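You operate a simulated robot arm through the tools that you are given. There is no shell and no other tool.

You run a simulated robot arm. Do the job below in one go: nothing can be reset, and whatever is moved stays where it is left.

Task
Stir the yellow lidded jar at speed 2 until its colour is even.
Fine: on the stirrer plate; then switch the plate off and put the jar back. Set down upright: what you pick out.

The check looks at the end state, three seconds after you hand in, the way a careful person would. Anything else that was tipped, shoved, dropped, spilled or broken makes it a failure.

Robot
A 7-joint arm with a three-finger gripper, fixed in place. Base frame: the origin is at the foot of the arm, x ahead of it, y to its left, z up; the work surface is at about z = 900. Units: mm, degrees, N and s.
Its first joint turns from -166.0 to 166.0 degrees. Payload 2.69 kg.
The tool frame sits at the grasp point between the pads (the TCP): z along the fingers, y along the line on which they close. The tips reach 30 mm beyond it. The gripper opens to 128 mm. The gripper's body begins 117 mm behind the TCP.
Orientation is told as [roll, pitch, yaw] about the base's x, y, z axes, in that order, counted from this pose: with the fingers straight down and closing along the base's y, the tool's x points along the base's -x, its y along +y and its z along -z.

Tools
- The arm moves only by the tool jog_arm. Its argument "series" is a list that holds one entry, the list of rows, each a list of 7 numbers: the turn, a rotation vector about the tool's x, y, z in units of 60 degrees (1.0 is 60 degrees), then the shift along the tool's x, y, z in units of 300 mm (1.0 is 300 mm), then the finger opening in mm, from 0 to 128. In form: [[[rx, ry, rz, dx, dy, dz, jaw], ...]]. A call has 1 to 20 rows; each row is the pose to reach, as a shift and turn from the pose commanded when the call began, along the tool's axes at that moment. A call with a number of a shift or a turn outside -1 to 1 is refused whole. A row lasts 0.2 s, in which the tool goes at most 50 mm and 8.6 degrees; a call with a longer step from one row to the next is refused whole, and so is a gripper value outside its range. Where a pose cannot be reached the arm comes as near as it can. A force on the tool above 40 N (or 10 N above the force at the start of the call, whichever is more), or a blocked arm, ends the call early, and 0.2 s more pass. Each finger halts on what it meets, pressing with about 38 N; the grip force reading is that of the motor and also rises with nothing between the fingers. The clock runs only during rows and for 0.2 s after the last one: add rows that repeat a pose to give the fingers time. The reply holds the time, the measured pose of the TCP, the force on the tool along the base axes, the opening and the grip force, in the units named above and with some noise, with the torque about the TCP (base axes, N m) and any sound that the robot's microphone picked up.
- Cameras (640 x 400 px; columns grow to the right, rows downward): "scene" is fixed at [221.1, -650.6, 1511]; the picture's right is [0.97, -0.25, 0.00], its down [-0.08, -0.29, -0.95] and it looks along [0.24, 0.92, -0.30] (base axes); focal length 342 px, centre (320, 200). "wrist" rides on the gripper at [58, 54, -131] in the tool frame; the picture's right is [-0.68, 0.74, 0.00], its down [-0.62, -0.57, -0.55] and it looks along [-0.40, -0.37, 0.84] (tool axes); focal length 234 px, centre (320, 200). There is no depth. A picture from a camera that has moved, and an enlarged one, comes with that camera's place and axes in the base frame and with its lens.
- capture(camera): a new picture of that camera. The clock stands still meanwhile.
- lift_body(by): slides the trunk up (or, below 0, down) by that many mm; the arm rides with it, the base frame stays. It gives what a move gives, with no picture.
- close_up(camera, box): a new picture of the part [left, top, right, bottom] of that camera's present view, enlarged. The clock stands still meanwhile.
- job_done(): hands the job in; it is judged then, once.

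Places have to be worked out from the pictures, the camera data and where the tool is seen. Open the gripper and draw the arm clear of the work before you hand the job in, unless the task says otherwise.

The tools are called after ">>>" by a JSON object that holds its "api" and its "payload". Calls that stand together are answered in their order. jog_arm: Moves the arm, as the interface text tells. Its arguments: {"type":"object","properties":{"series":{"type":"array","items":{"type":"array","items":{"type":"array","items":{"type":"number"}}}}},"required":["series"]} The other tools are called the same way: lift_body (by) slides the trunk up or down; capture (camera) takes a picture; close_up (camera, box) takes an enlarged picture of a part of a camera's view; job_done () hands the job in.

At the start:

```text
time: 0.0
position: [478.3, 507.8, 1211.7]
tool_rot: [0.0, 0.0, 0.0]
force: [0.1, 0.4, -0.8]
moment: [-0.02, 0.0, 0.0]
width: 127.7
grasp_force: 0.0
trunk travel left (down, up): [-150.0, 200.0]
```

scene: 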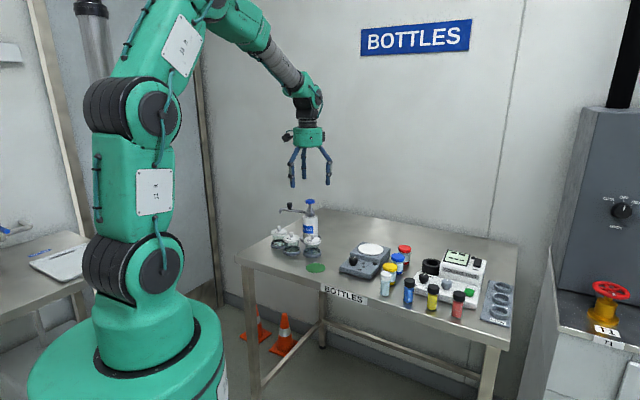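
wrist: 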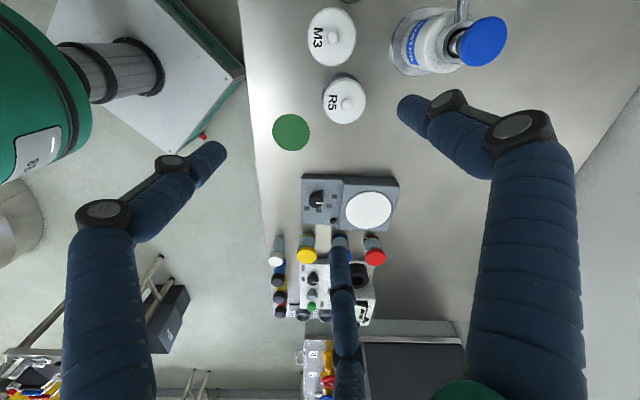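

I start by looking closely at the bench in the scene and wrist views to identify the jars and the stirrer plate.

>>> {"api": "close_up", "payload": {"camera": "scene", "box": [320, 220, 520, 345]}}

>>> {"api": "close_up", "payload": {"camera": "wrist", "box": [250, 160, 410, 330]}}

>>> {"api": "close_up", "payload": {"camera": "scene", "box": [390, 240, 500, 330]}}

>>> {"api": "close_up", "payload": {"camera": "scene", "box": [330, 230, 420, 310]}}

```text
3.20 times, centred on (420, 282) of scene
camera zoom: at [221.1, -650.6, 1511.0], right [0.97, -0.25, 0.0], down [-0.08, -0.29, -0.95], along [0.24, 0.92, -0.3], focal length 1096 px, centre (0, -64)
```

zoom: 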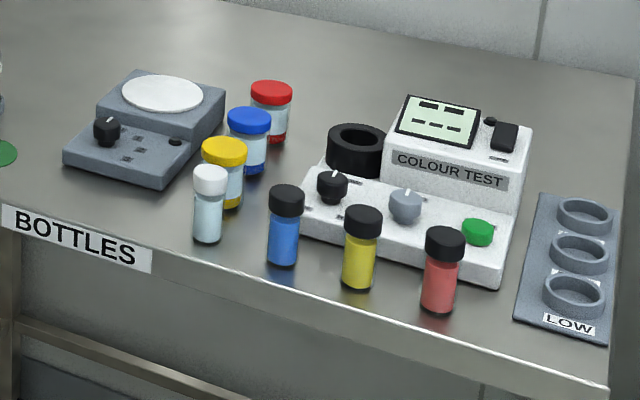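

```text
2.35 times, centred on (330, 245) of wrist
camera zoom: at [419.3, 561.3, 1343.1], right [0.68, 0.74, 0.0], down [0.62, -0.57, 0.55], along [0.4, -0.37, -0.84], focal length 551 px, centre (296, 94)
```

zoom: 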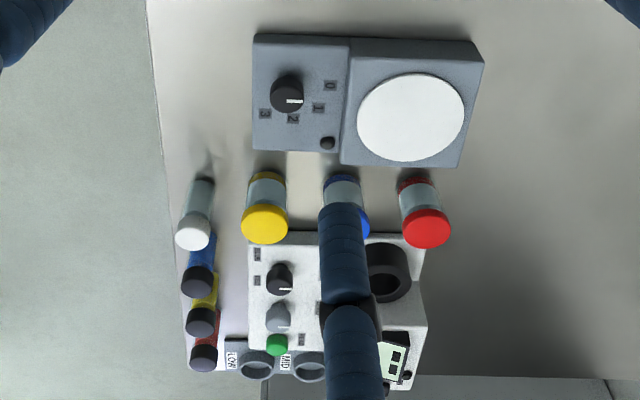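

```text
4.44 times, centred on (445, 285) of scene
camera zoom: at [221.1, -650.6, 1511.0], right [0.97, -0.25, 0.0], down [-0.08, -0.29, -0.95], along [0.24, 0.92, -0.3], focal length 1522 px, centre (-236, -178)
```

zoom: 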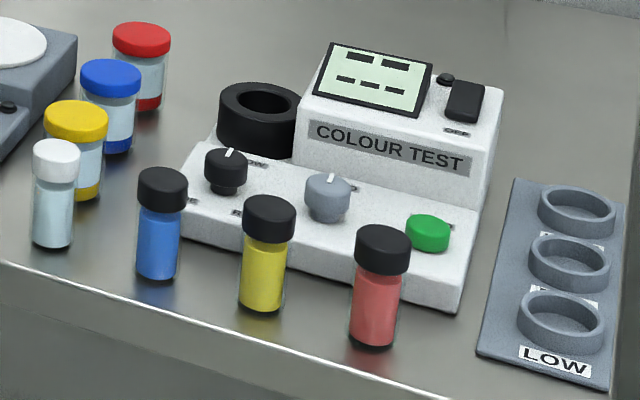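

```text
5.00 times, centred on (375, 270) of scene
camera zoom: at [221.1, -650.6, 1511.0], right [0.97, -0.25, 0.0], down [-0.08, -0.29, -0.95], along [0.24, 0.92, -0.3], focal length 1712 px, centre (45, -150)
```

zoom: 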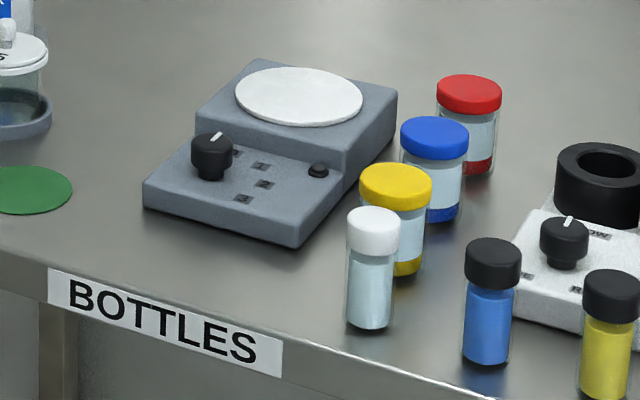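

The yellow-lidded jar (yellow sediment at its bottom) looks to be near (695, 269), lid top about z 962. The stirrer plate is near (699, 444, 945) and its knob near (606, 384). The hand seems to show three limbs, so I look at it more closely and close it halfway in the air.

>>> {"api": "close_up", "payload": {"camera": "scene", "box": [260, 80, 360, 200]}}

>>> {"api": "jog_arm", "payload": {"series": [[[0, 0, 0, 0, 0, 0, 100], [0, 0, 0, 0, 0, 0, 60], [0, 0, 0, 0, 0, 0, 60], [0, 0, 0, 0, 0, 0, 60]]]}}

>>> {"api": "capture", "payload": {"camera": "wrist"}}

>>> {"api": "close_up", "payload": {"camera": "scene", "box": [260, 80, 360, 200]}}

```text
3.33 times, centred on (310, 140) of scene
camera zoom: at [221.1, -650.6, 1511.0], right [0.97, -0.25, 0.0], down [-0.08, -0.29, -0.95], along [0.24, 0.92, -0.3], focal length 1141 px, centre (353, 400)
```

zoom: 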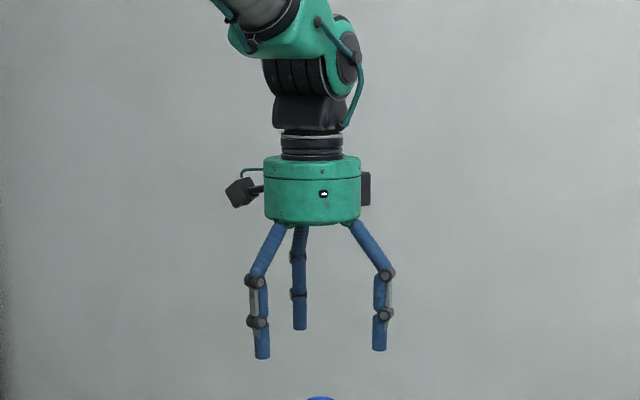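

```text
time: 1.0
position: [477.0, 508.1, 1212.3]
tool_rot: [0.0, 0.0, 0.0]
force: [0.8, 0.1, 0.2]
moment: [0.01, 0.01, 0.0]
width: 60.1
grasp_force: 0.0
trunk travel left (down, up): [-150.0, 200.0]
```

```text
taken
camera wrist: at [419.3, 561.3, 1343.1], right [0.68, 0.74, 0.0], down [0.62, -0.57, 0.55], along [0.4, -0.37, -0.84], focal length 234 px, centre (320, 200)
```

wrist: 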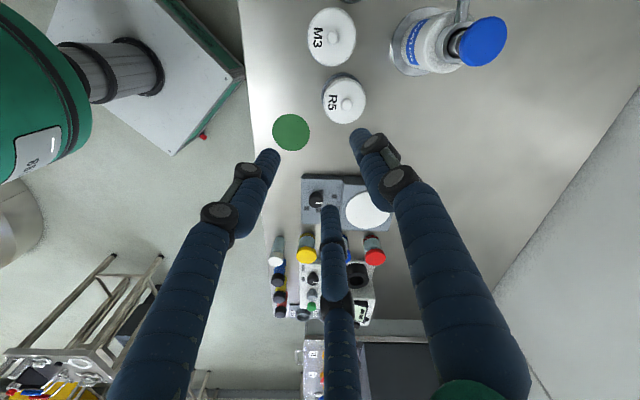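

```text
3.33 times, centred on (310, 140) of scene
camera zoom: at [221.1, -650.6, 1511.0], right [0.97, -0.25, 0.0], down [-0.08, -0.29, -0.95], along [0.24, 0.92, -0.3], focal length 1141 px, centre (353, 400)
```

zoom: 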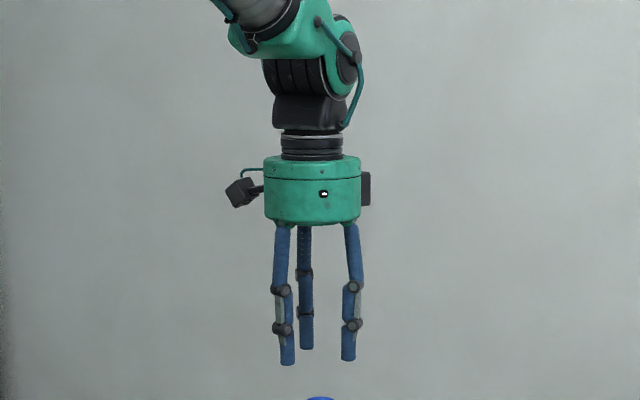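

The hand has three fingers spaced 120° around the tool axis, one of them on tool +y, with radius equal to half the opening. I move closer over the bench at a safe height for a better look at the knob and jars.

>>> {"api": "jog_arm", "payload": {"series": [[[0, 0, 0, -0.0675, -0.045, 0.038, 60], [0, 0, 0, -0.135, -0.09, 0.077, 60], [0, 0, 0, -0.2025, -0.135, 0.115, 60], [0, 0, 0, -0.27, -0.18, 0.153, 60], [0, 0, 0, -0.3375, -0.225, 0.192, 60], [0, 0, 0, -0.405, -0.27, 0.23, 60], [0, 0, 0, -0.4725, -0.315, 0.268, 60], [0, 0, 0, -0.54, -0.36, 0.307, 60], [0, 0, 0, -0.54, -0.36, 0.307, 60]]]}}

>>> {"api": "capture", "payload": {"camera": "wrist"}}

>>> {"api": "capture", "payload": {"camera": "scene"}}

```text
time: 3.0
position: [639.4, 400.5, 1120.2]
tool_rot: [0.0, 0.0, 0.0]
force: [0.3, -0.4, 0.0]
moment: [-0.01, 0.04, -0.03]
width: 60.0
grasp_force: 0.2
trunk travel left (down, up): [-150.0, 200.0]
```

```text
taken
camera wrist: at [581.1, 453.2, 1251.0], right [0.68, 0.74, 0.0], down [0.62, -0.57, 0.55], along [0.4, -0.37, -0.84], focal length 234 px, centre (320, 200)
```

wrist: 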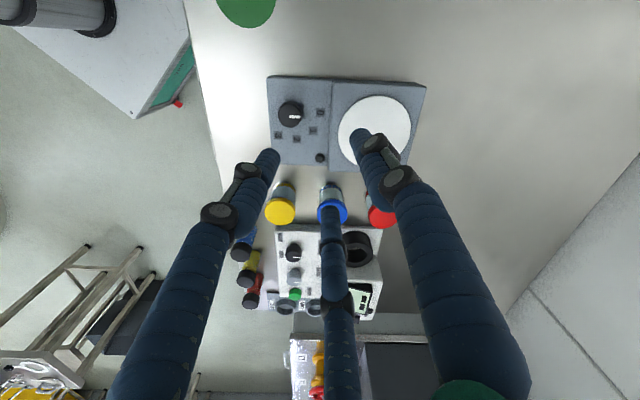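

```text
taken
```

scene: 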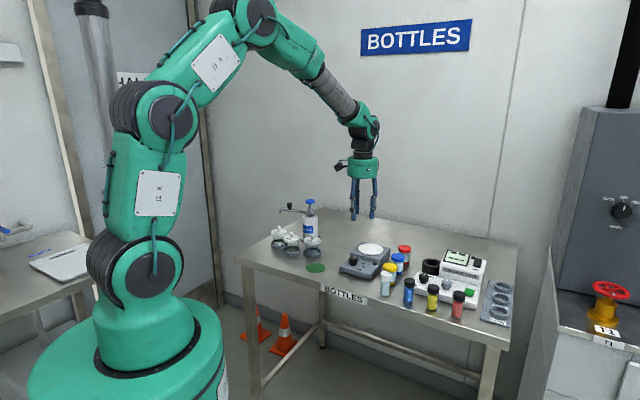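

I zoom in on the knob and the jars from here.

>>> {"api": "close_up", "payload": {"camera": "wrist", "box": [255, 65, 435, 178]}}

>>> {"api": "close_up", "payload": {"camera": "wrist", "box": [220, 165, 400, 325]}}

>>> {"api": "close_up", "payload": {"camera": "wrist", "box": [265, 90, 345, 145]}}

>>> {"api": "close_up", "payload": {"camera": "scene", "box": [340, 235, 400, 285]}}

```text
3.54 times, centred on (345, 122) of wrist
camera zoom: at [581.1, 453.2, 1251.0], right [0.68, 0.74, 0.0], down [0.62, -0.57, 0.55], along [0.4, -0.37, -0.84], focal length 829 px, centre (232, 478)
```

zoom: 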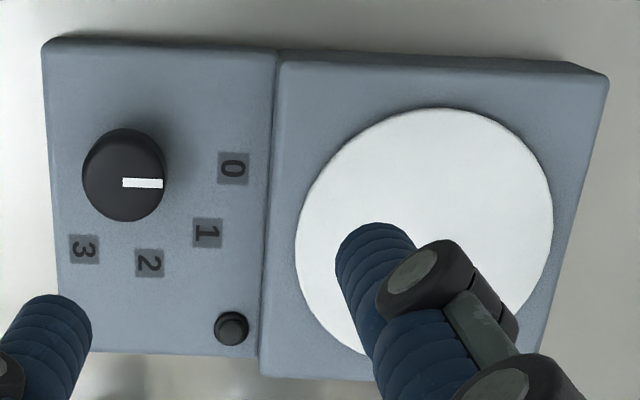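

```text
2.50 times, centred on (310, 245) of wrist
camera zoom: at [581.1, 453.2, 1251.0], right [0.68, 0.74, 0.0], down [0.62, -0.57, 0.55], along [0.4, -0.37, -0.84], focal length 585 px, centre (345, 88)
```

zoom: 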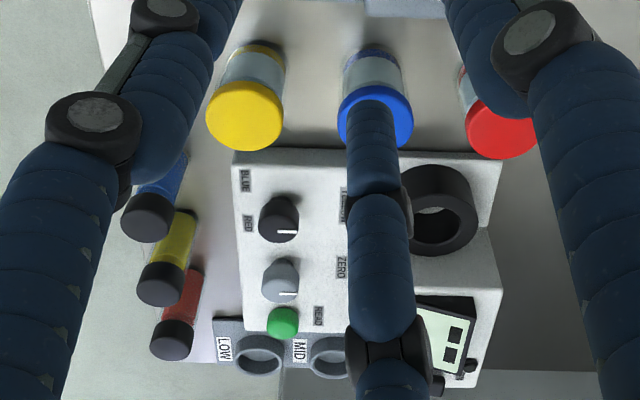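

```text
7.27 times, centred on (305, 118) of wrist
camera zoom: at [581.1, 453.2, 1251.0], right [0.68, 0.74, 0.0], down [0.62, -0.57, 0.55], along [0.4, -0.37, -0.84], focal length 1703 px, centre (429, 800)
```

zoom: 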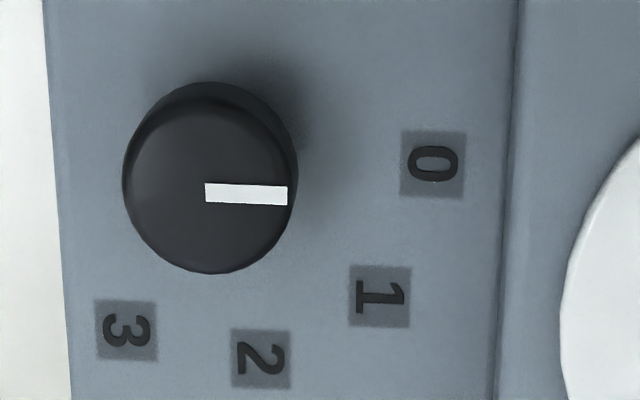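

```text
8.00 times, centred on (370, 260) of scene
camera zoom: at [221.1, -650.6, 1511.0], right [0.97, -0.25, 0.0], down [-0.08, -0.29, -0.95], along [0.24, 0.92, -0.3], focal length 2739 px, centre (-80, -280)
```

zoom: 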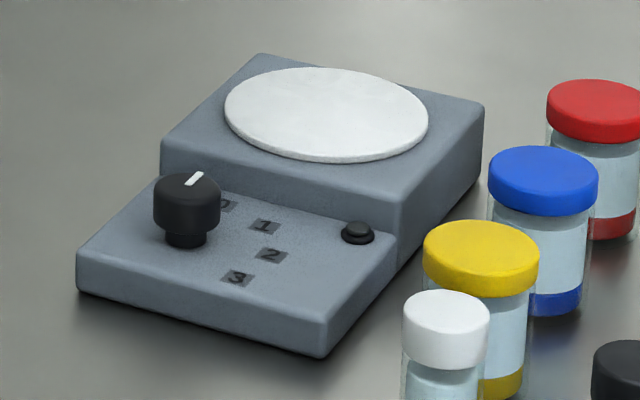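

The knob axis is near (608, 377), with its top at z 951, and the pointer at about 45° points at "0". Label 2 lies at about -36°, so it takes about -81° (clockwise) to reach it. The yellow jar is near (694, 268.5), lid Ø≈47 and lid top z≈966. I move above it with the yaw turned 46° so the fingers miss the neighbours.

>>> {"api": "jog_arm", "payload": {"series": [[[0, 0, -0.096, -0.0228, -0.055, 0.0166, 70], [0, 0, -0.192, -0.0455, -0.11, 0.033, 70], [0, 0, -0.288, -0.0683, -0.165, 0.05, 70], [0, 0, -0.383, -0.091, -0.22, 0.0665, 70], [0, 0, -0.479, -0.1138, -0.275, 0.083, 70], [0, 0, -0.575, -0.1365, -0.33, 0.1, 70], [0, 0, -0.671, -0.159, -0.385, 0.1166, 70], [0, 0, -0.767, -0.182, -0.44, 0.133, 70], [0, 0, -0.767, -0.182, -0.44, 0.133, 70]]]}}

>>> {"api": "capture", "payload": {"camera": "wrist"}}

>>> {"api": "close_up", "payload": {"camera": "scene", "box": [340, 190, 460, 310]}}

```text
time: 5.0
position: [695.6, 267.8, 1079.1]
tool_rot: [0.1, -0.1, 46.0]
force: [-0.5, 0.8, -0.5]
moment: [0.01, 0.01, -0.02]
width: 70.3
grasp_force: 0.1
trunk travel left (down, up): [-150.0, 200.0]
```

```text
taken
camera wrist: at [615.4, 262.2, 1210.9], right [-0.06, 1.0, 0.0], down [0.83, 0.05, 0.55], along [0.55, 0.03, -0.84], focal length 234 px, centre (320, 200)
```

wrist: 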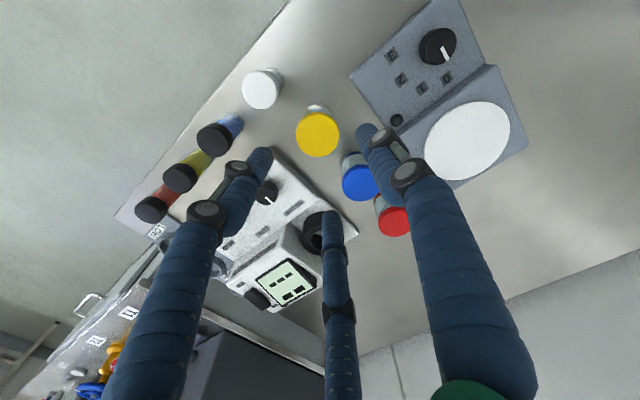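

```text
3.33 times, centred on (400, 250) of scene
camera zoom: at [221.1, -650.6, 1511.0], right [0.97, -0.25, 0.0], down [-0.08, -0.29, -0.95], along [0.24, 0.92, -0.3], focal length 1141 px, centre (53, 33)
```

zoom: 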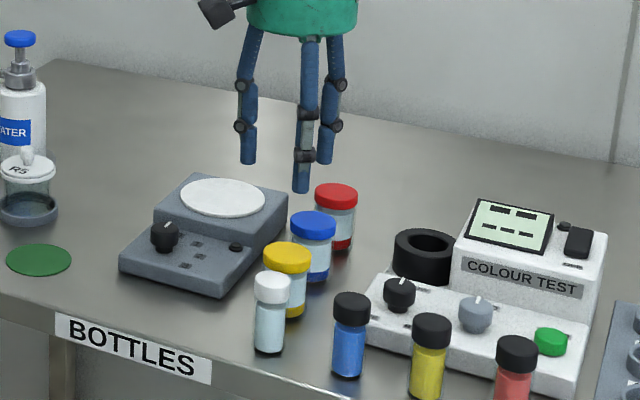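

Now I check the jar's alignment with the tool axis using a wrist close-up.

>>> {"api": "close_up", "payload": {"camera": "wrist", "box": [230, 50, 430, 250]}}

```text
2.00 times, centred on (330, 150) of wrist
camera zoom: at [615.4, 262.2, 1210.9], right [-0.06, 1.0, 0.0], down [0.83, 0.05, 0.55], along [0.55, 0.03, -0.84], focal length 468 px, centre (300, 300)
```

zoom: 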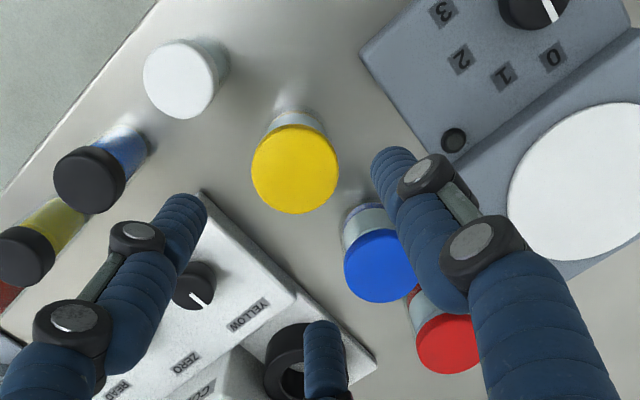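

Comparing the views suggests the heights are about 6 mm lower than I first took: lid top about 960, knob top about 945, panel about 919. The jar is then at about (695, 264.5). I lower to just above the lid with that correction and look again.

>>> {"api": "jog_arm", "payload": {"series": [[[0, 0, 0, 0.001, -0.0015, 0.0625, 70], [0, 0, 0, 0.002, -0.003, 0.125, 70], [0, 0, 0, 0.003, -0.0045, 0.1875, 70], [0, 0, 0, 0.0039, -0.0061, 0.25, 70], [0, 0, 0, 0.0039, -0.0061, 0.25, 70]]]}}

>>> {"api": "capture", "payload": {"camera": "wrist"}}

>>> {"api": "close_up", "payload": {"camera": "wrist", "box": [250, 100, 410, 200]}}

>>> {"api": "close_up", "payload": {"camera": "scene", "box": [350, 220, 440, 310]}}

```text
time: 6.2
position: [695.5, 266.0, 1005.0]
tool_rot: [0.0, 0.0, 46.0]
force: [0.6, 0.1, 0.8]
moment: [-0.04, 0.01, 0.01]
width: 69.9
grasp_force: 0.1
trunk travel left (down, up): [-150.0, 200.0]
```

```text
taken
camera wrist: at [615.9, 260.6, 1136.2], right [-0.06, 1.0, 0.0], down [0.83, 0.05, 0.55], along [0.55, 0.03, -0.84], focal length 234 px, centre (320, 200)
```

wrist: 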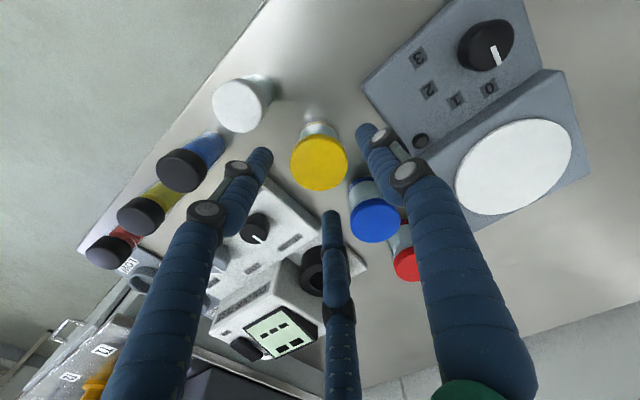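

```text
4.00 times, centred on (330, 150) of wrist
camera zoom: at [615.9, 260.6, 1136.2], right [-0.06, 1.0, 0.0], down [0.83, 0.05, 0.55], along [0.55, 0.03, -0.84], focal length 937 px, centre (280, 400)
```

zoom: 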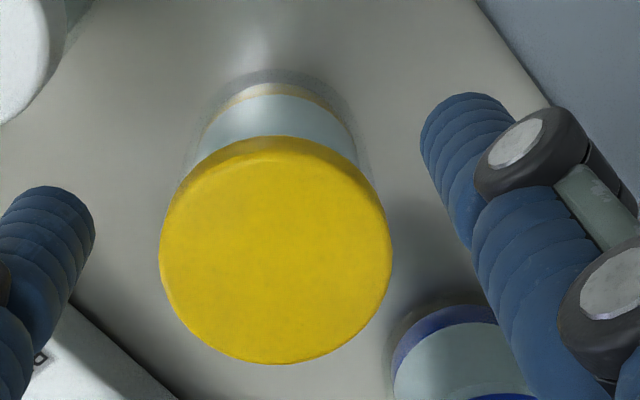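

```text
4.44 times, centred on (395, 265) of scene
camera zoom: at [221.1, -650.6, 1511.0], right [0.97, -0.25, 0.0], down [-0.08, -0.29, -0.95], along [0.24, 0.92, -0.3], focal length 1522 px, centre (-13, -89)
```

zoom: 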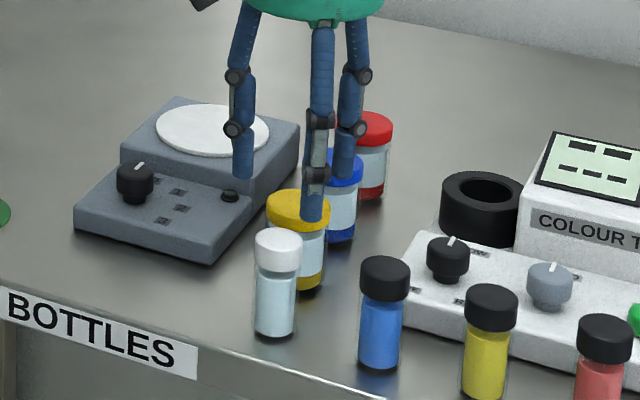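

The jar centre now lies within about 1 mm of the tool axis and the fingers have clear gaps. I go down so that the TCP is at lid height, about z 948, staying open.

>>> {"api": "jog_arm", "payload": {"series": [[[0, 0, 0, 0, 0, 0.05, 70], [0, 0, 0, 0, 0, 0.1, 70], [0, 0, 0, 0, 0, 0.15, 70], [0, 0, 0, 0, 0, 0.19, 70], [0, 0, 0, 0, 0, 0.19, 70]]]}}

>>> {"api": "capture", "payload": {"camera": "wrist"}}

>>> {"api": "close_up", "payload": {"camera": "scene", "box": [350, 220, 440, 310]}}

```text
time: 7.4
position: [695.5, 266.5, 947.5]
tool_rot: [0.0, 0.0, 46.0]
force: [0.3, 0.0, -1.0]
moment: [0.0, -0.01, 0.01]
width: 69.9
grasp_force: 0.1
trunk travel left (down, up): [-150.0, 200.0]
```

```text
taken
camera wrist: at [615.9, 260.9, 1078.3], right [-0.06, 1.0, 0.0], down [0.83, 0.05, 0.55], along [0.55, 0.03, -0.84], focal length 234 px, centre (320, 200)
```

wrist: 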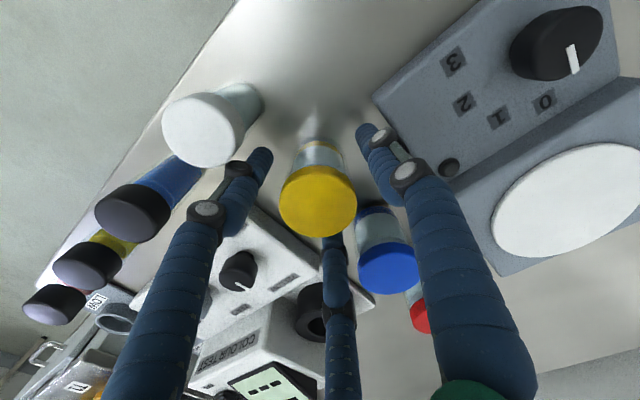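

```text
4.44 times, centred on (395, 265) of scene
camera zoom: at [221.1, -650.6, 1511.0], right [0.97, -0.25, 0.0], down [-0.08, -0.29, -0.95], along [0.24, 0.92, -0.3], focal length 1522 px, centre (-13, -89)
```

zoom: 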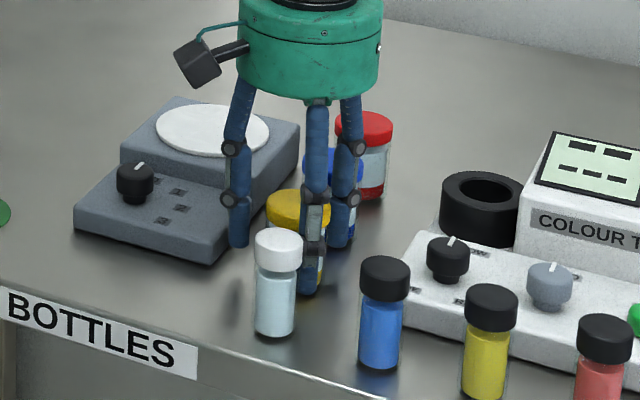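

The hand surrounds the yellow lid with nothing touching. I close the fingers.

>>> {"api": "jog_arm", "payload": {"series": [[[0, 0, 0, 0, 0, 0, 56], [0, 0, 0, 0, 0, 0, 48], [0, 0, 0, 0, 0, 0, 40], [0, 0, 0, 0, 0, 0, 35], [0, 0, 0, 0, 0, 0, 35]]]}}

>>> {"api": "capture", "payload": {"camera": "wrist"}}

>>> {"api": "close_up", "payload": {"camera": "scene", "box": [350, 220, 440, 310]}}

```text
time: 8.6
position: [694.8, 266.5, 947.7]
tool_rot: [0.0, 0.1, 46.0]
force: [0.5, -0.1, 1.0]
moment: [-0.04, 0.03, 0.0]
width: 44.6
grasp_force: 37.7
trunk travel left (down, up): [-150.0, 200.0]
```

```text
taken
camera wrist: at [615.7, 260.7, 1078.5], right [-0.06, 1.0, 0.0], down [0.83, 0.05, 0.55], along [0.55, 0.03, -0.84], focal length 234 px, centre (320, 200)
```

wrist: 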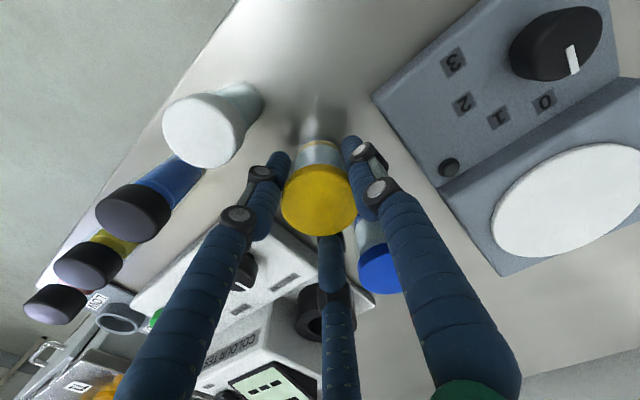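

```text
4.44 times, centred on (395, 265) of scene
camera zoom: at [221.1, -650.6, 1511.0], right [0.97, -0.25, 0.0], down [-0.08, -0.29, -0.95], along [0.24, 0.92, -0.3], focal length 1522 px, centre (-13, -89)
```

zoom: 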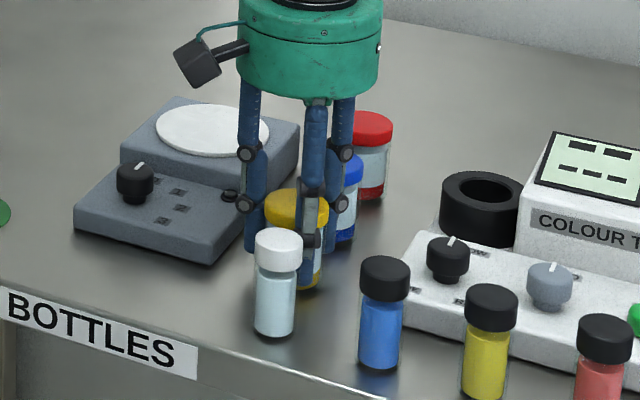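

The fingers stopped at 44.6 mm with 38 N, so the jar is held. The return pose is the present one: TCP about (694.8, 264.8, 947.5) by the camera frame, yaw 46. I lift straight up 100 mm gently.

>>> {"api": "jog_arm", "payload": {"series": [[[0, 0, 0, 0, 0, -0.01, 35], [0, 0, 0, 0, 0, -0.03, 35], [0, 0, 0, 0, 0, -0.07, 35], [0, 0, 0, 0, 0, -0.115, 35], [0, 0, 0, 0, 0, -0.16, 35], [0, 0, 0, 0, 0, -0.205, 35], [0, 0, 0, 0, 0, -0.25, 35], [0, 0, 0, 0, 0, -0.29, 35], [0, 0, 0, 0, 0, -0.32, 35], [0, 0, 0, 0, 0, -0.3333, 35], [0, 0, 0, 0, 0, -0.3333, 35]]]}}

>>> {"api": "capture", "payload": {"camera": "wrist"}}

>>> {"api": "close_up", "payload": {"camera": "scene", "box": [350, 200, 440, 310]}}

```text
time: 11.0
position: [695.5, 265.3, 1046.7]
tool_rot: [0.0, 0.1, 45.9]
force: [0.3, -0.3, -1.1]
moment: [-0.01, -0.04, -0.03]
width: 44.7
grasp_force: 38.0
trunk travel left (down, up): [-150.0, 200.0]
```

```text
taken
camera wrist: at [616.1, 260.1, 1177.9], right [-0.06, 1.0, 0.0], down [0.83, 0.05, 0.55], along [0.55, 0.03, -0.84], focal length 234 px, centre (320, 200)
```

wrist: 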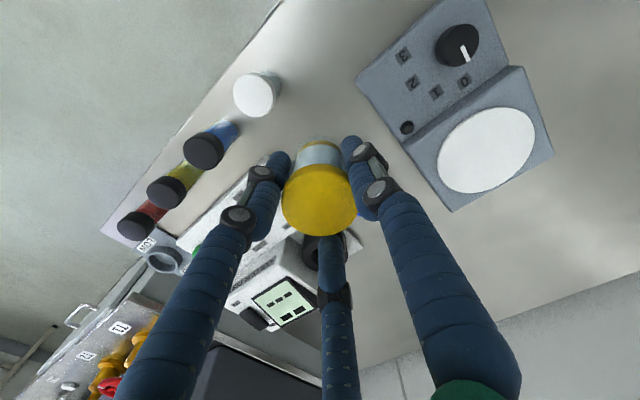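

```text
3.64 times, centred on (395, 255) of scene
camera zoom: at [221.1, -650.6, 1511.0], right [0.97, -0.25, 0.0], down [-0.08, -0.29, -0.95], along [0.24, 0.92, -0.3], focal length 1245 px, centre (47, 0)
```

zoom: 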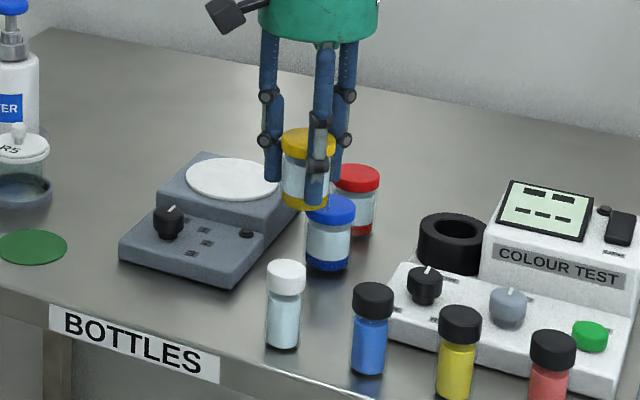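

The jar came up cleanly. I carry it over to above the plate centre, estimated at (698, 442.5).

>>> {"api": "jog_arm", "payload": {"series": [[[0, 0, 0, -0.0173, 0.0162, 0, 35], [0, 0, 0, -0.052, 0.0485, 0, 35], [0, 0, 0, -0.095, 0.0889, 0, 35], [0, 0, 0, -0.143, 0.1333, 0, 35], [0, 0, 0, -0.191, 0.1778, 0, 35], [0, 0, 0, -0.238, 0.222, 0, 35], [0, 0, 0, -0.286, 0.2667, 0, 35], [0, 0, 0, -0.334, 0.311, 0, 35], [0, 0, 0, -0.381, 0.3555, 0, 35], [0, 0, 0, -0.414, 0.386, 0, 35], [0, 0, 0, -0.429, 0.4, 0, 35], [0, 0, 0, -0.4333, 0.404, 0, 35], [0, 0, 0, -0.4333, 0.404, 0, 35]]]}}

>>> {"api": "capture", "payload": {"camera": "wrist"}}

>>> {"api": "close_up", "payload": {"camera": "scene", "box": [340, 190, 420, 290]}}

```text
time: 13.8
position: [699.5, 445.1, 1048.5]
tool_rot: [0.0, 0.1, 45.9]
force: [-0.2, 0.3, -1.0]
moment: [-0.01, -0.02, -0.01]
width: 45.0
grasp_force: 37.7
trunk travel left (down, up): [-150.0, 200.0]
```

```text
taken
camera wrist: at [619.3, 439.0, 1179.7], right [-0.06, 1.0, 0.0], down [0.83, 0.05, 0.55], along [0.55, 0.03, -0.84], focal length 234 px, centre (320, 200)
```

wrist: 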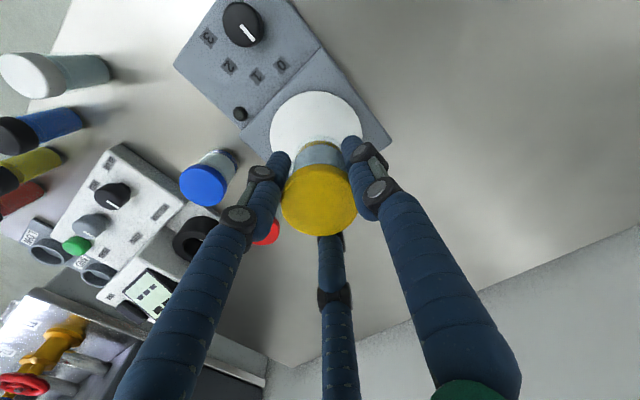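

```text
4.00 times, centred on (380, 240) of scene
camera zoom: at [221.1, -650.6, 1511.0], right [0.97, -0.25, 0.0], down [-0.08, -0.29, -0.95], along [0.24, 0.92, -0.3], focal length 1370 px, centre (80, 40)
```

zoom: 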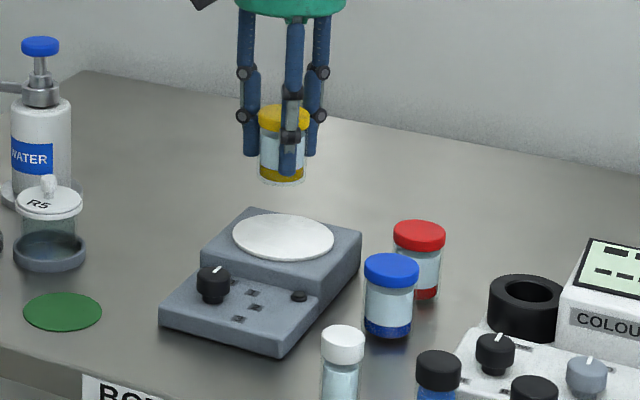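

The jar is nearly centred above the plate, so I nudge it by (-2, -3) and lower most of the way, stopping about 9 mm above the estimated contact.

>>> {"api": "jog_arm", "payload": {"series": [[[0, 0, 0, 0.003, 0, 0.025, 35], [0, 0, 0, 0.006, -0.001, 0.06, 35], [0, 0, 0, 0.009, -0.002, 0.1, 35], [0, 0, 0, 0.0118, -0.002, 0.14, 35], [0, 0, 0, 0.0118, -0.002, 0.165, 35], [0, 0, 0, 0.0118, -0.002, 0.173, 35], [0, 0, 0, 0.0118, -0.002, 0.173, 35]]]}}

>>> {"api": "close_up", "payload": {"camera": "wrist", "box": [220, 80, 420, 250]}}

>>> {"api": "close_up", "payload": {"camera": "scene", "box": [340, 210, 410, 285]}}

```text
time: 15.4
position: [697.4, 440.2, 995.4]
tool_rot: [0.0, 0.1, 46.1]
force: [0.3, 0.0, -1.8]
moment: [0.02, 0.04, -0.01]
width: 44.9
grasp_force: 38.0
trunk travel left (down, up): [-150.0, 200.0]
```

```text
2.35 times, centred on (320, 165) of wrist
camera zoom: at [617.4, 435.7, 1126.8], right [-0.06, 1.0, 0.0], down [0.83, 0.05, 0.55], along [0.55, 0.03, -0.84], focal length 551 px, centre (320, 282)
```

zoom: 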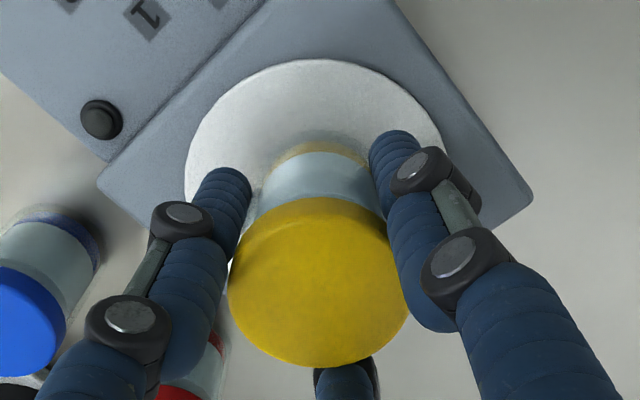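

```text
5.33 times, centred on (375, 248) of scene
camera zoom: at [221.1, -650.6, 1511.0], right [0.97, -0.25, 0.0], down [-0.08, -0.29, -0.95], along [0.24, 0.92, -0.3], focal length 1826 px, centre (27, -53)
```

zoom: 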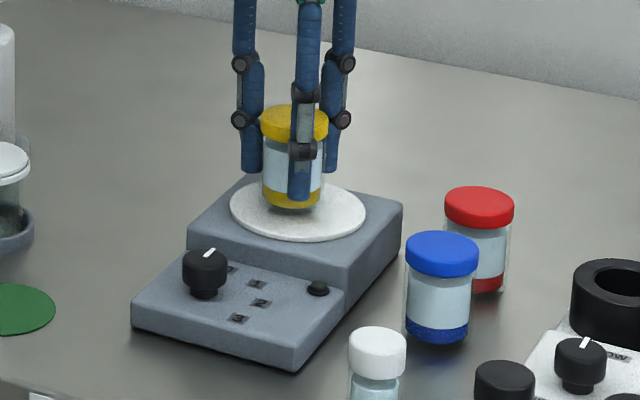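

The jar is centred over the plate with a small gap left. I lower in small steps watching the vertical force.

>>> {"api": "jog_arm", "payload": {"series": [[[0, 0, 0, 0, 0, 0.007, 35], [0, 0, 0, 0, 0, 0.014, 35], [0, 0, 0, 0, 0, 0.02, 35], [0, 0, 0, 0, 0, 0.02, 35]]]}}

>>> {"api": "close_up", "payload": {"camera": "scene", "box": [350, 220, 400, 270]}}

```text
time: 16.4
position: [696.7, 441.8, 993.2]
tool_rot: [0.0, -0.1, 46.0]
force: [-4.0, -1.2, 17.0]
moment: [-0.31, 0.33, -0.07]
width: 44.9
grasp_force: 37.7
trunk travel left (down, up): [-150.0, 200.0]
```

```text
8.00 times, centred on (375, 245) of scene
camera zoom: at [221.1, -650.6, 1511.0], right [0.97, -0.25, 0.0], down [-0.08, -0.29, -0.95], along [0.24, 0.92, -0.3], focal length 2739 px, centre (-120, -160)
```

zoom: 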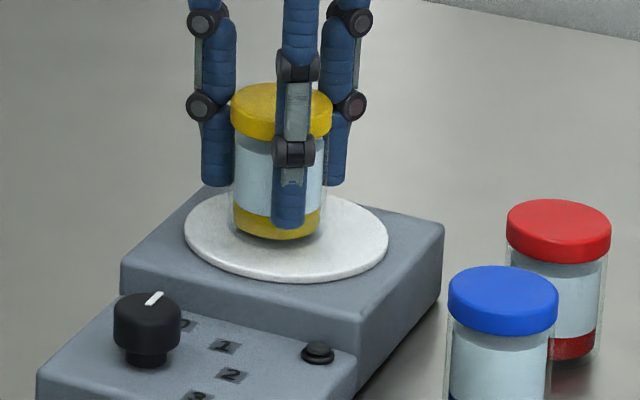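

Contact came at TCP z about 993.5 with 17 N of downward load, so the plate is about 46 mm above the bench. I back off the overtravel so the jar just rests before releasing.

>>> {"api": "jog_arm", "payload": {"series": [[[0, 0, 0, 0, 0, -0.006, 35], [0, 0, 0, 0, 0, -0.012, 35], [0, 0, 0, 0, 0, -0.012, 35]]]}}

```text
time: 17.2
position: [696.5, 441.0, 992.8]
tool_rot: [0.1, 0.0, 46.0]
force: [0.4, 0.1, -1.2]
moment: [-0.02, 0.01, -0.02]
width: 44.8
grasp_force: 38.1
trunk travel left (down, up): [-150.0, 200.0]
```

The force is back to the hanging value, so the base is just clear. I lower 1.2 mm.

>>> {"api": "jog_arm", "payload": {"series": [[[0, 0, 0, 0, 0, 0.002, 35], [0, 0, 0, 0, 0, 0.004, 35], [0, 0, 0, 0, 0, 0.004, 35]]]}}

```text
time: 18.0
position: [696.4, 440.2, 992.6]
tool_rot: [0.0, 0.0, 46.0]
force: [0.4, -0.6, -0.4]
moment: [-0.02, 0.05, 0.02]
width: 44.7
grasp_force: 38.5
trunk travel left (down, up): [-150.0, 200.0]
```

>>> {"api": "jog_arm", "payload": {"series": [[[0, 0, 0, 0, 0, 0.002, 35], [0, 0, 0, 0, 0, 0.004, 35], [0, 0, 0, 0, 0, 0.004, 35]]]}}

>>> {"api": "close_up", "payload": {"camera": "scene", "box": [350, 220, 400, 270]}}

```text
time: 18.8
position: [695.6, 440.5, 992.2]
tool_rot: [0.0, 0.0, 46.0]
force: [-1.9, -2.8, 8.3]
moment: [-0.22, 0.18, 0.01]
width: 44.7
grasp_force: 37.5
trunk travel left (down, up): [-150.0, 200.0]
```

```text
8.00 times, centred on (375, 245) of scene
camera zoom: at [221.1, -650.6, 1511.0], right [0.97, -0.25, 0.0], down [-0.08, -0.29, -0.95], along [0.24, 0.92, -0.3], focal length 2739 px, centre (-120, -160)
```

zoom: 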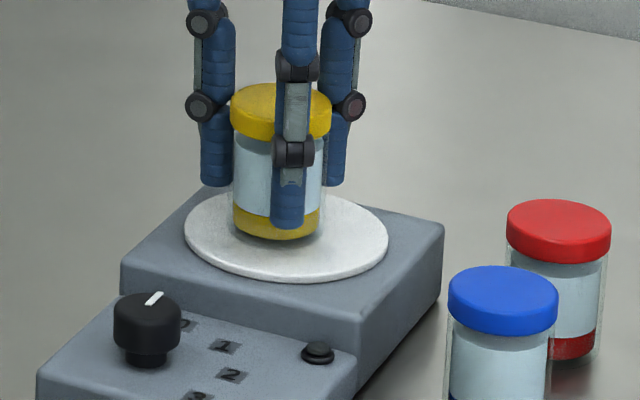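

The jar rests on the plate with about 8 N of contact. I open the fingers gradually to release it.

>>> {"api": "jog_arm", "payload": {"series": [[[0, 0, 0, 0, 0, -0.002, 46], [0, 0, 0, 0, 0, -0.002, 50], [0, 0, 0, 0, 0, -0.002, 58], [0, 0, 0, 0, 0, -0.002, 68], [0, 0, 0, 0, 0, -0.002, 76], [0, 0, 0, 0, 0, -0.002, 76]]]}}

>>> {"api": "capture", "payload": {"camera": "wrist"}}

>>> {"api": "close_up", "payload": {"camera": "scene", "box": [350, 220, 400, 270]}}

```text
time: 20.2
position: [697.6, 441.4, 991.8]
tool_rot: [0.0, 0.0, 45.9]
force: [0.0, -0.3, -0.2]
moment: [0.0, -0.02, -0.02]
width: 76.2
grasp_force: 0.1
trunk travel left (down, up): [-150.0, 200.0]
```

```text
taken
camera wrist: at [617.0, 435.7, 1122.6], right [-0.06, 1.0, 0.0], down [0.83, 0.05, 0.55], along [0.55, 0.03, -0.84], focal length 234 px, centre (320, 200)
```

wrist: 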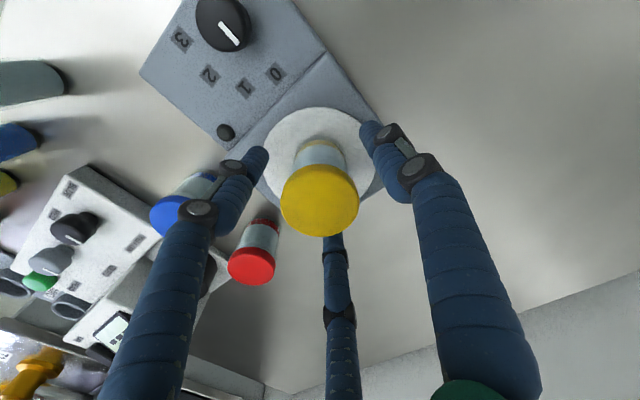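

```text
8.00 times, centred on (375, 245) of scene
camera zoom: at [221.1, -650.6, 1511.0], right [0.97, -0.25, 0.0], down [-0.08, -0.29, -0.95], along [0.24, 0.92, -0.3], focal length 2739 px, centre (-120, -160)
```

zoom: 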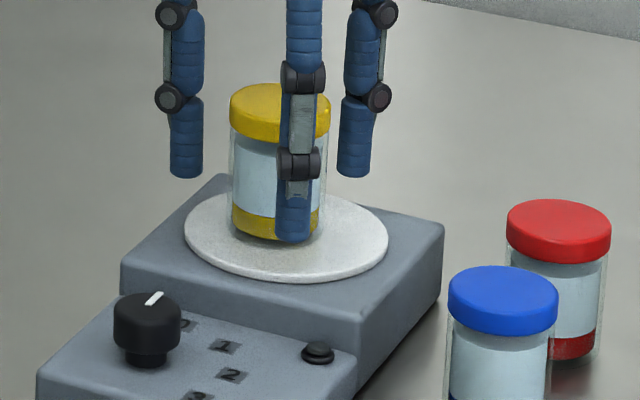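

The jar stands on the plate, released. I raise straight up clear of the lid and then move above the knob for alignment.

>>> {"api": "jog_arm", "payload": {"series": [[[0, 0, 0, 0, 0, -0.03, 76], [0, 0, 0, 0, 0, -0.1, 76], [0, 0, 0, 0, 0, -0.18, 76], [0, 0, 0, 0, 0, -0.25, 76], [0, 0, 0, 0, 0, -0.29, 76], [0, 0, 0, 0, 0, -0.3, 76], [0, 0, 0, 0.05, 0.01, -0.3, 70], [0, 0, 0, 0.13, 0.024, -0.3, 60], [0, 0, 0, 0.21, 0.039, -0.3, 56], [0, 0, 0, 0.29, 0.053, -0.3, 50], [0, 0, 0, 0.34, 0.063, -0.3, 50], [0, 0, 0, 0.3548, 0.0654, -0.3, 50], [0, 0, 0, 0.3548, 0.0654, -0.3, 50]]]}}

>>> {"api": "capture", "payload": {"camera": "wrist"}}

>>> {"api": "close_up", "payload": {"camera": "wrist", "box": [250, 90, 390, 190]}}

>>> {"api": "close_up", "payload": {"camera": "scene", "box": [330, 190, 430, 290]}}

```text
time: 23.0
position: [608.0, 377.4, 1082.2]
tool_rot: [0.0, 0.0, 46.0]
force: [0.3, 0.0, -0.4]
moment: [0.02, 0.0, -0.01]
width: 49.9
grasp_force: 0.0
trunk travel left (down, up): [-150.0, 200.0]
```

```text
taken
camera wrist: at [528.8, 372.8, 1212.9], right [-0.06, 1.0, 0.0], down [0.83, 0.05, 0.55], along [0.55, 0.03, -0.84], focal length 234 px, centre (320, 200)
```

wrist: 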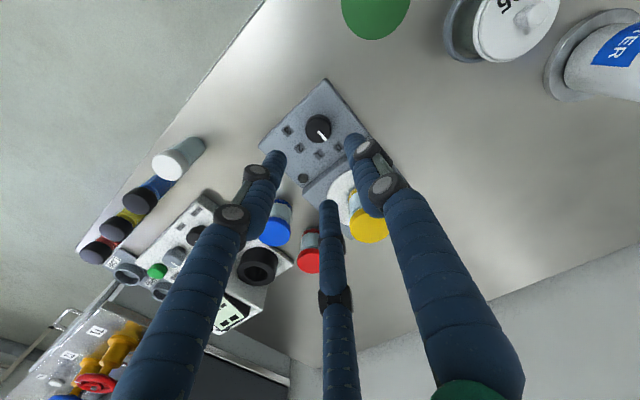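

```text
4.00 times, centred on (320, 140) of wrist
camera zoom: at [528.8, 372.8, 1212.9], right [-0.06, 1.0, 0.0], down [0.83, 0.05, 0.55], along [0.55, 0.03, -0.84], focal length 937 px, centre (320, 440)
```

zoom: 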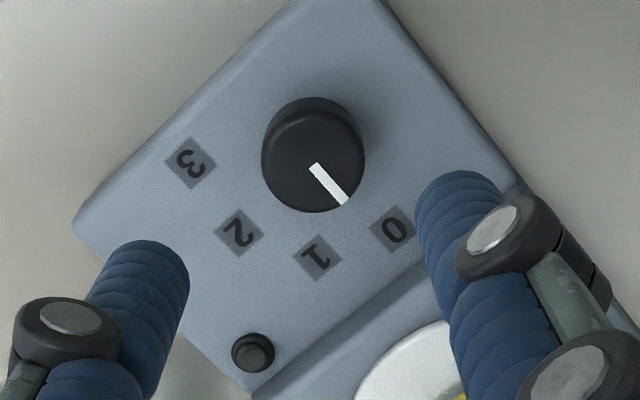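

```text
4.00 times, centred on (380, 240) of scene
camera zoom: at [221.1, -650.6, 1511.0], right [0.97, -0.25, 0.0], down [-0.08, -0.29, -0.95], along [0.24, 0.92, -0.3], focal length 1370 px, centre (80, 40)
```

zoom: 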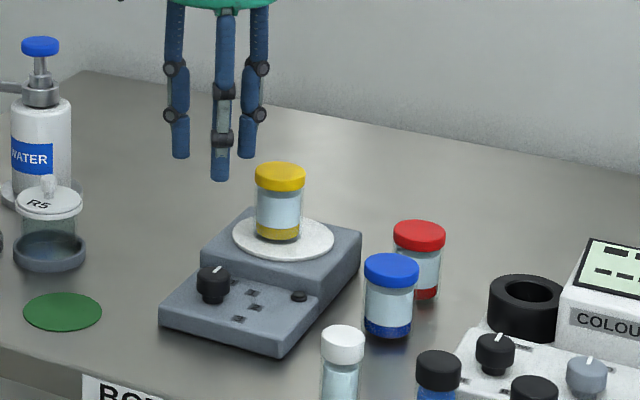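

The knob centre is within about 1–2 mm of the tool axis. I lower to TCP z 1000 with the hand open to 50 mm and check again.

>>> {"api": "jog_arm", "payload": {"series": [[[0, 0, 0, 0.0024, -0.0023, 0.04, 50], [0, 0, 0, 0.0024, -0.0023, 0.1, 50], [0, 0, 0, 0.0024, -0.0023, 0.16, 50], [0, 0, 0, 0.0024, -0.0023, 0.22, 50], [0, 0, 0, 0.0024, -0.0023, 0.26, 50], [0, 0, 0, 0.0024, -0.0023, 0.273, 50], [0, 0, 0, 0.0024, -0.0023, 0.273, 50]]]}}

>>> {"api": "capture", "payload": {"camera": "wrist"}}

>>> {"api": "close_up", "payload": {"camera": "wrist", "box": [250, 100, 390, 200]}}

>>> {"api": "close_up", "payload": {"camera": "scene", "box": [330, 210, 410, 290]}}

```text
time: 24.6
position: [607.8, 375.9, 999.4]
tool_rot: [0.0, 0.1, 46.1]
force: [1.0, 0.5, 0.8]
moment: [0.0, 0.01, 0.02]
width: 50.1
grasp_force: 0.0
trunk travel left (down, up): [-150.0, 200.0]
```

```text
taken
camera wrist: at [528.8, 371.5, 1130.8], right [-0.06, 1.0, 0.0], down [0.83, 0.05, 0.55], along [0.55, 0.03, -0.84], focal length 234 px, centre (320, 200)
```

wrist: 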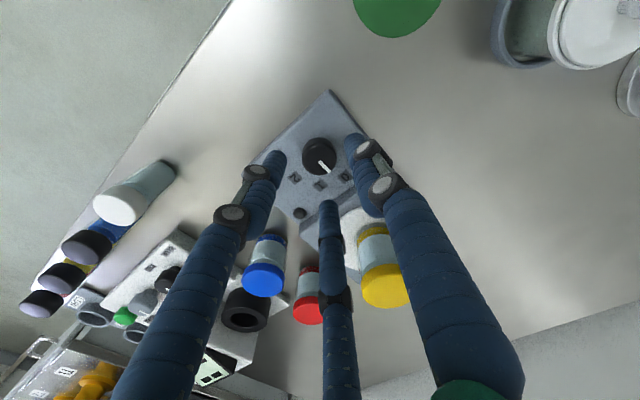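

```text
4.00 times, centred on (320, 150) of wrist
camera zoom: at [528.8, 371.5, 1130.8], right [-0.06, 1.0, 0.0], down [0.83, 0.05, 0.55], along [0.55, 0.03, -0.84], focal length 937 px, centre (320, 400)
```

zoom: 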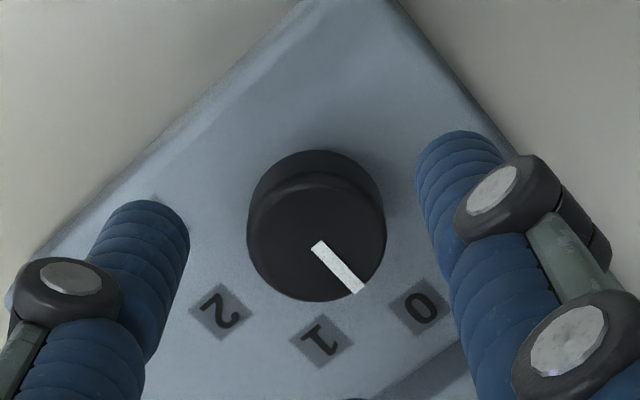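

```text
5.00 times, centred on (370, 250) of scene
camera zoom: at [221.1, -650.6, 1511.0], right [0.97, -0.25, 0.0], down [-0.08, -0.29, -0.95], along [0.24, 0.92, -0.3], focal length 1712 px, centre (70, -50)
```

zoom: 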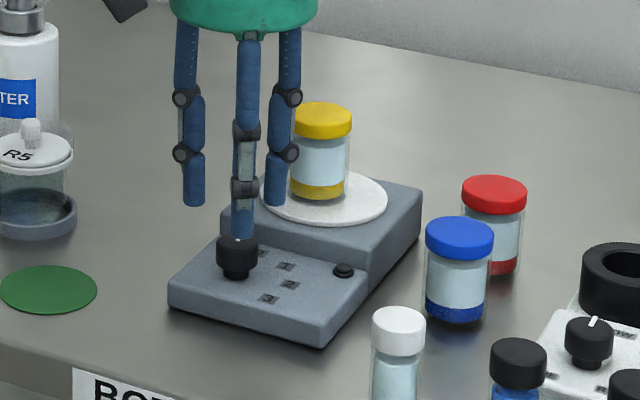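

Knob centre about (607.7, 375.5) and the tool axis at (607.9, 375.7), well aligned. I lower around the knob to TCP z 961, with tips at 931 above the panel.

>>> {"api": "jog_arm", "payload": {"series": [[[0, 0, 0, 0, 0, 0.03, 50], [0, 0, 0, 0, 0, 0.06, 50], [0, 0, 0, 0, 0, 0.09, 50], [0, 0, 0, 0, 0, 0.115, 50], [0, 0, 0, 0, 0, 0.127, 50], [0, 0, 0, 0, 0, 0.127, 50]]]}}

>>> {"api": "capture", "payload": {"camera": "wrist"}}

>>> {"api": "close_up", "payload": {"camera": "scene", "box": [330, 210, 410, 290]}}

```text
time: 26.0
position: [609.2, 376.2, 962.5]
tool_rot: [0.0, -0.1, 45.9]
force: [0.4, -0.5, 0.2]
moment: [0.0, 0.0, 0.0]
width: 50.2
grasp_force: 0.1
trunk travel left (down, up): [-150.0, 200.0]
```

```text
taken
camera wrist: at [528.8, 371.2, 1093.5], right [-0.06, 1.0, 0.0], down [0.83, 0.05, 0.55], along [0.55, 0.03, -0.84], focal length 234 px, centre (320, 200)
```

wrist: 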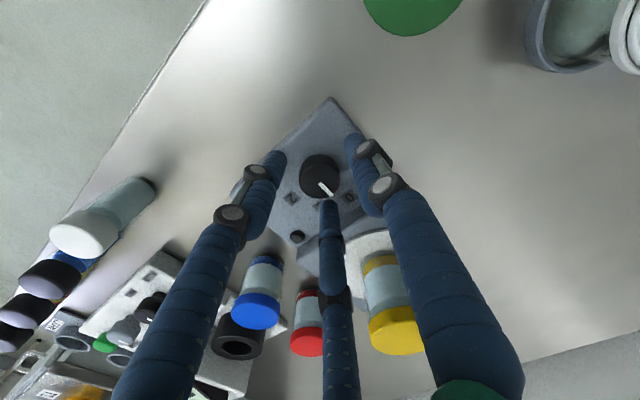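

```text
5.00 times, centred on (370, 250) of scene
camera zoom: at [221.1, -650.6, 1511.0], right [0.97, -0.25, 0.0], down [-0.08, -0.29, -0.95], along [0.24, 0.92, -0.3], focal length 1712 px, centre (70, -50)
```

zoom: 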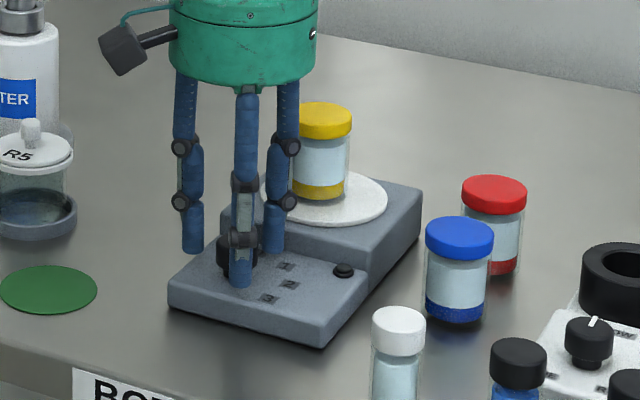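

The fingers surround the knob without contact. I close on it.

>>> {"api": "jog_arm", "payload": {"series": [[[0, 0, 0, 0, 0, 0, 40], [0, 0, 0, 0, 0, 0, 32], [0, 0, 0, 0, 0, 0, 26], [0, 0, 0, 0, 0, 0, 20], [0, 0, 0, 0, 0, 0, 20]]]}}

>>> {"api": "capture", "payload": {"camera": "wrist"}}

```text
time: 27.2
position: [607.6, 376.4, 961.9]
tool_rot: [0.1, 0.0, 46.0]
force: [5.9, -1.7, -0.4]
moment: [-0.1, -0.24, 0.03]
width: 30.4
grasp_force: 7.3
trunk travel left (down, up): [-150.0, 200.0]
```

```text
taken
camera wrist: at [529.3, 371.1, 1093.7], right [-0.06, 1.0, 0.0], down [0.83, 0.05, 0.55], along [0.55, 0.03, -0.84], focal length 234 px, centre (320, 200)
```

wrist: 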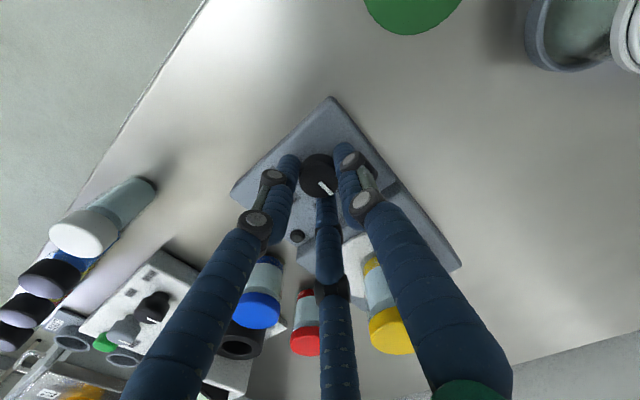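

One side touched first (5.9 N along +x, opening 30.4), so the knob lies a little to +x of the tool axis. I shift by about 1 mm in +x and let the grip settle.

>>> {"api": "jog_arm", "payload": {"series": [[[0, 0, 0, -0.0023, -0.0024, 0, 20], [0, 0, 0, -0.0023, -0.0024, 0, 20], [0, 0, 0, -0.0023, -0.0024, 0, 20]]]}}

```text
time: 28.0
position: [609.4, 377.7, 962.6]
tool_rot: [0.0, 0.0, 46.0]
force: [1.1, -6.6, 4.9]
moment: [-0.2, -0.01, -0.03]
width: 30.2
grasp_force: 7.0
trunk travel left (down, up): [-150.0, 200.0]
```

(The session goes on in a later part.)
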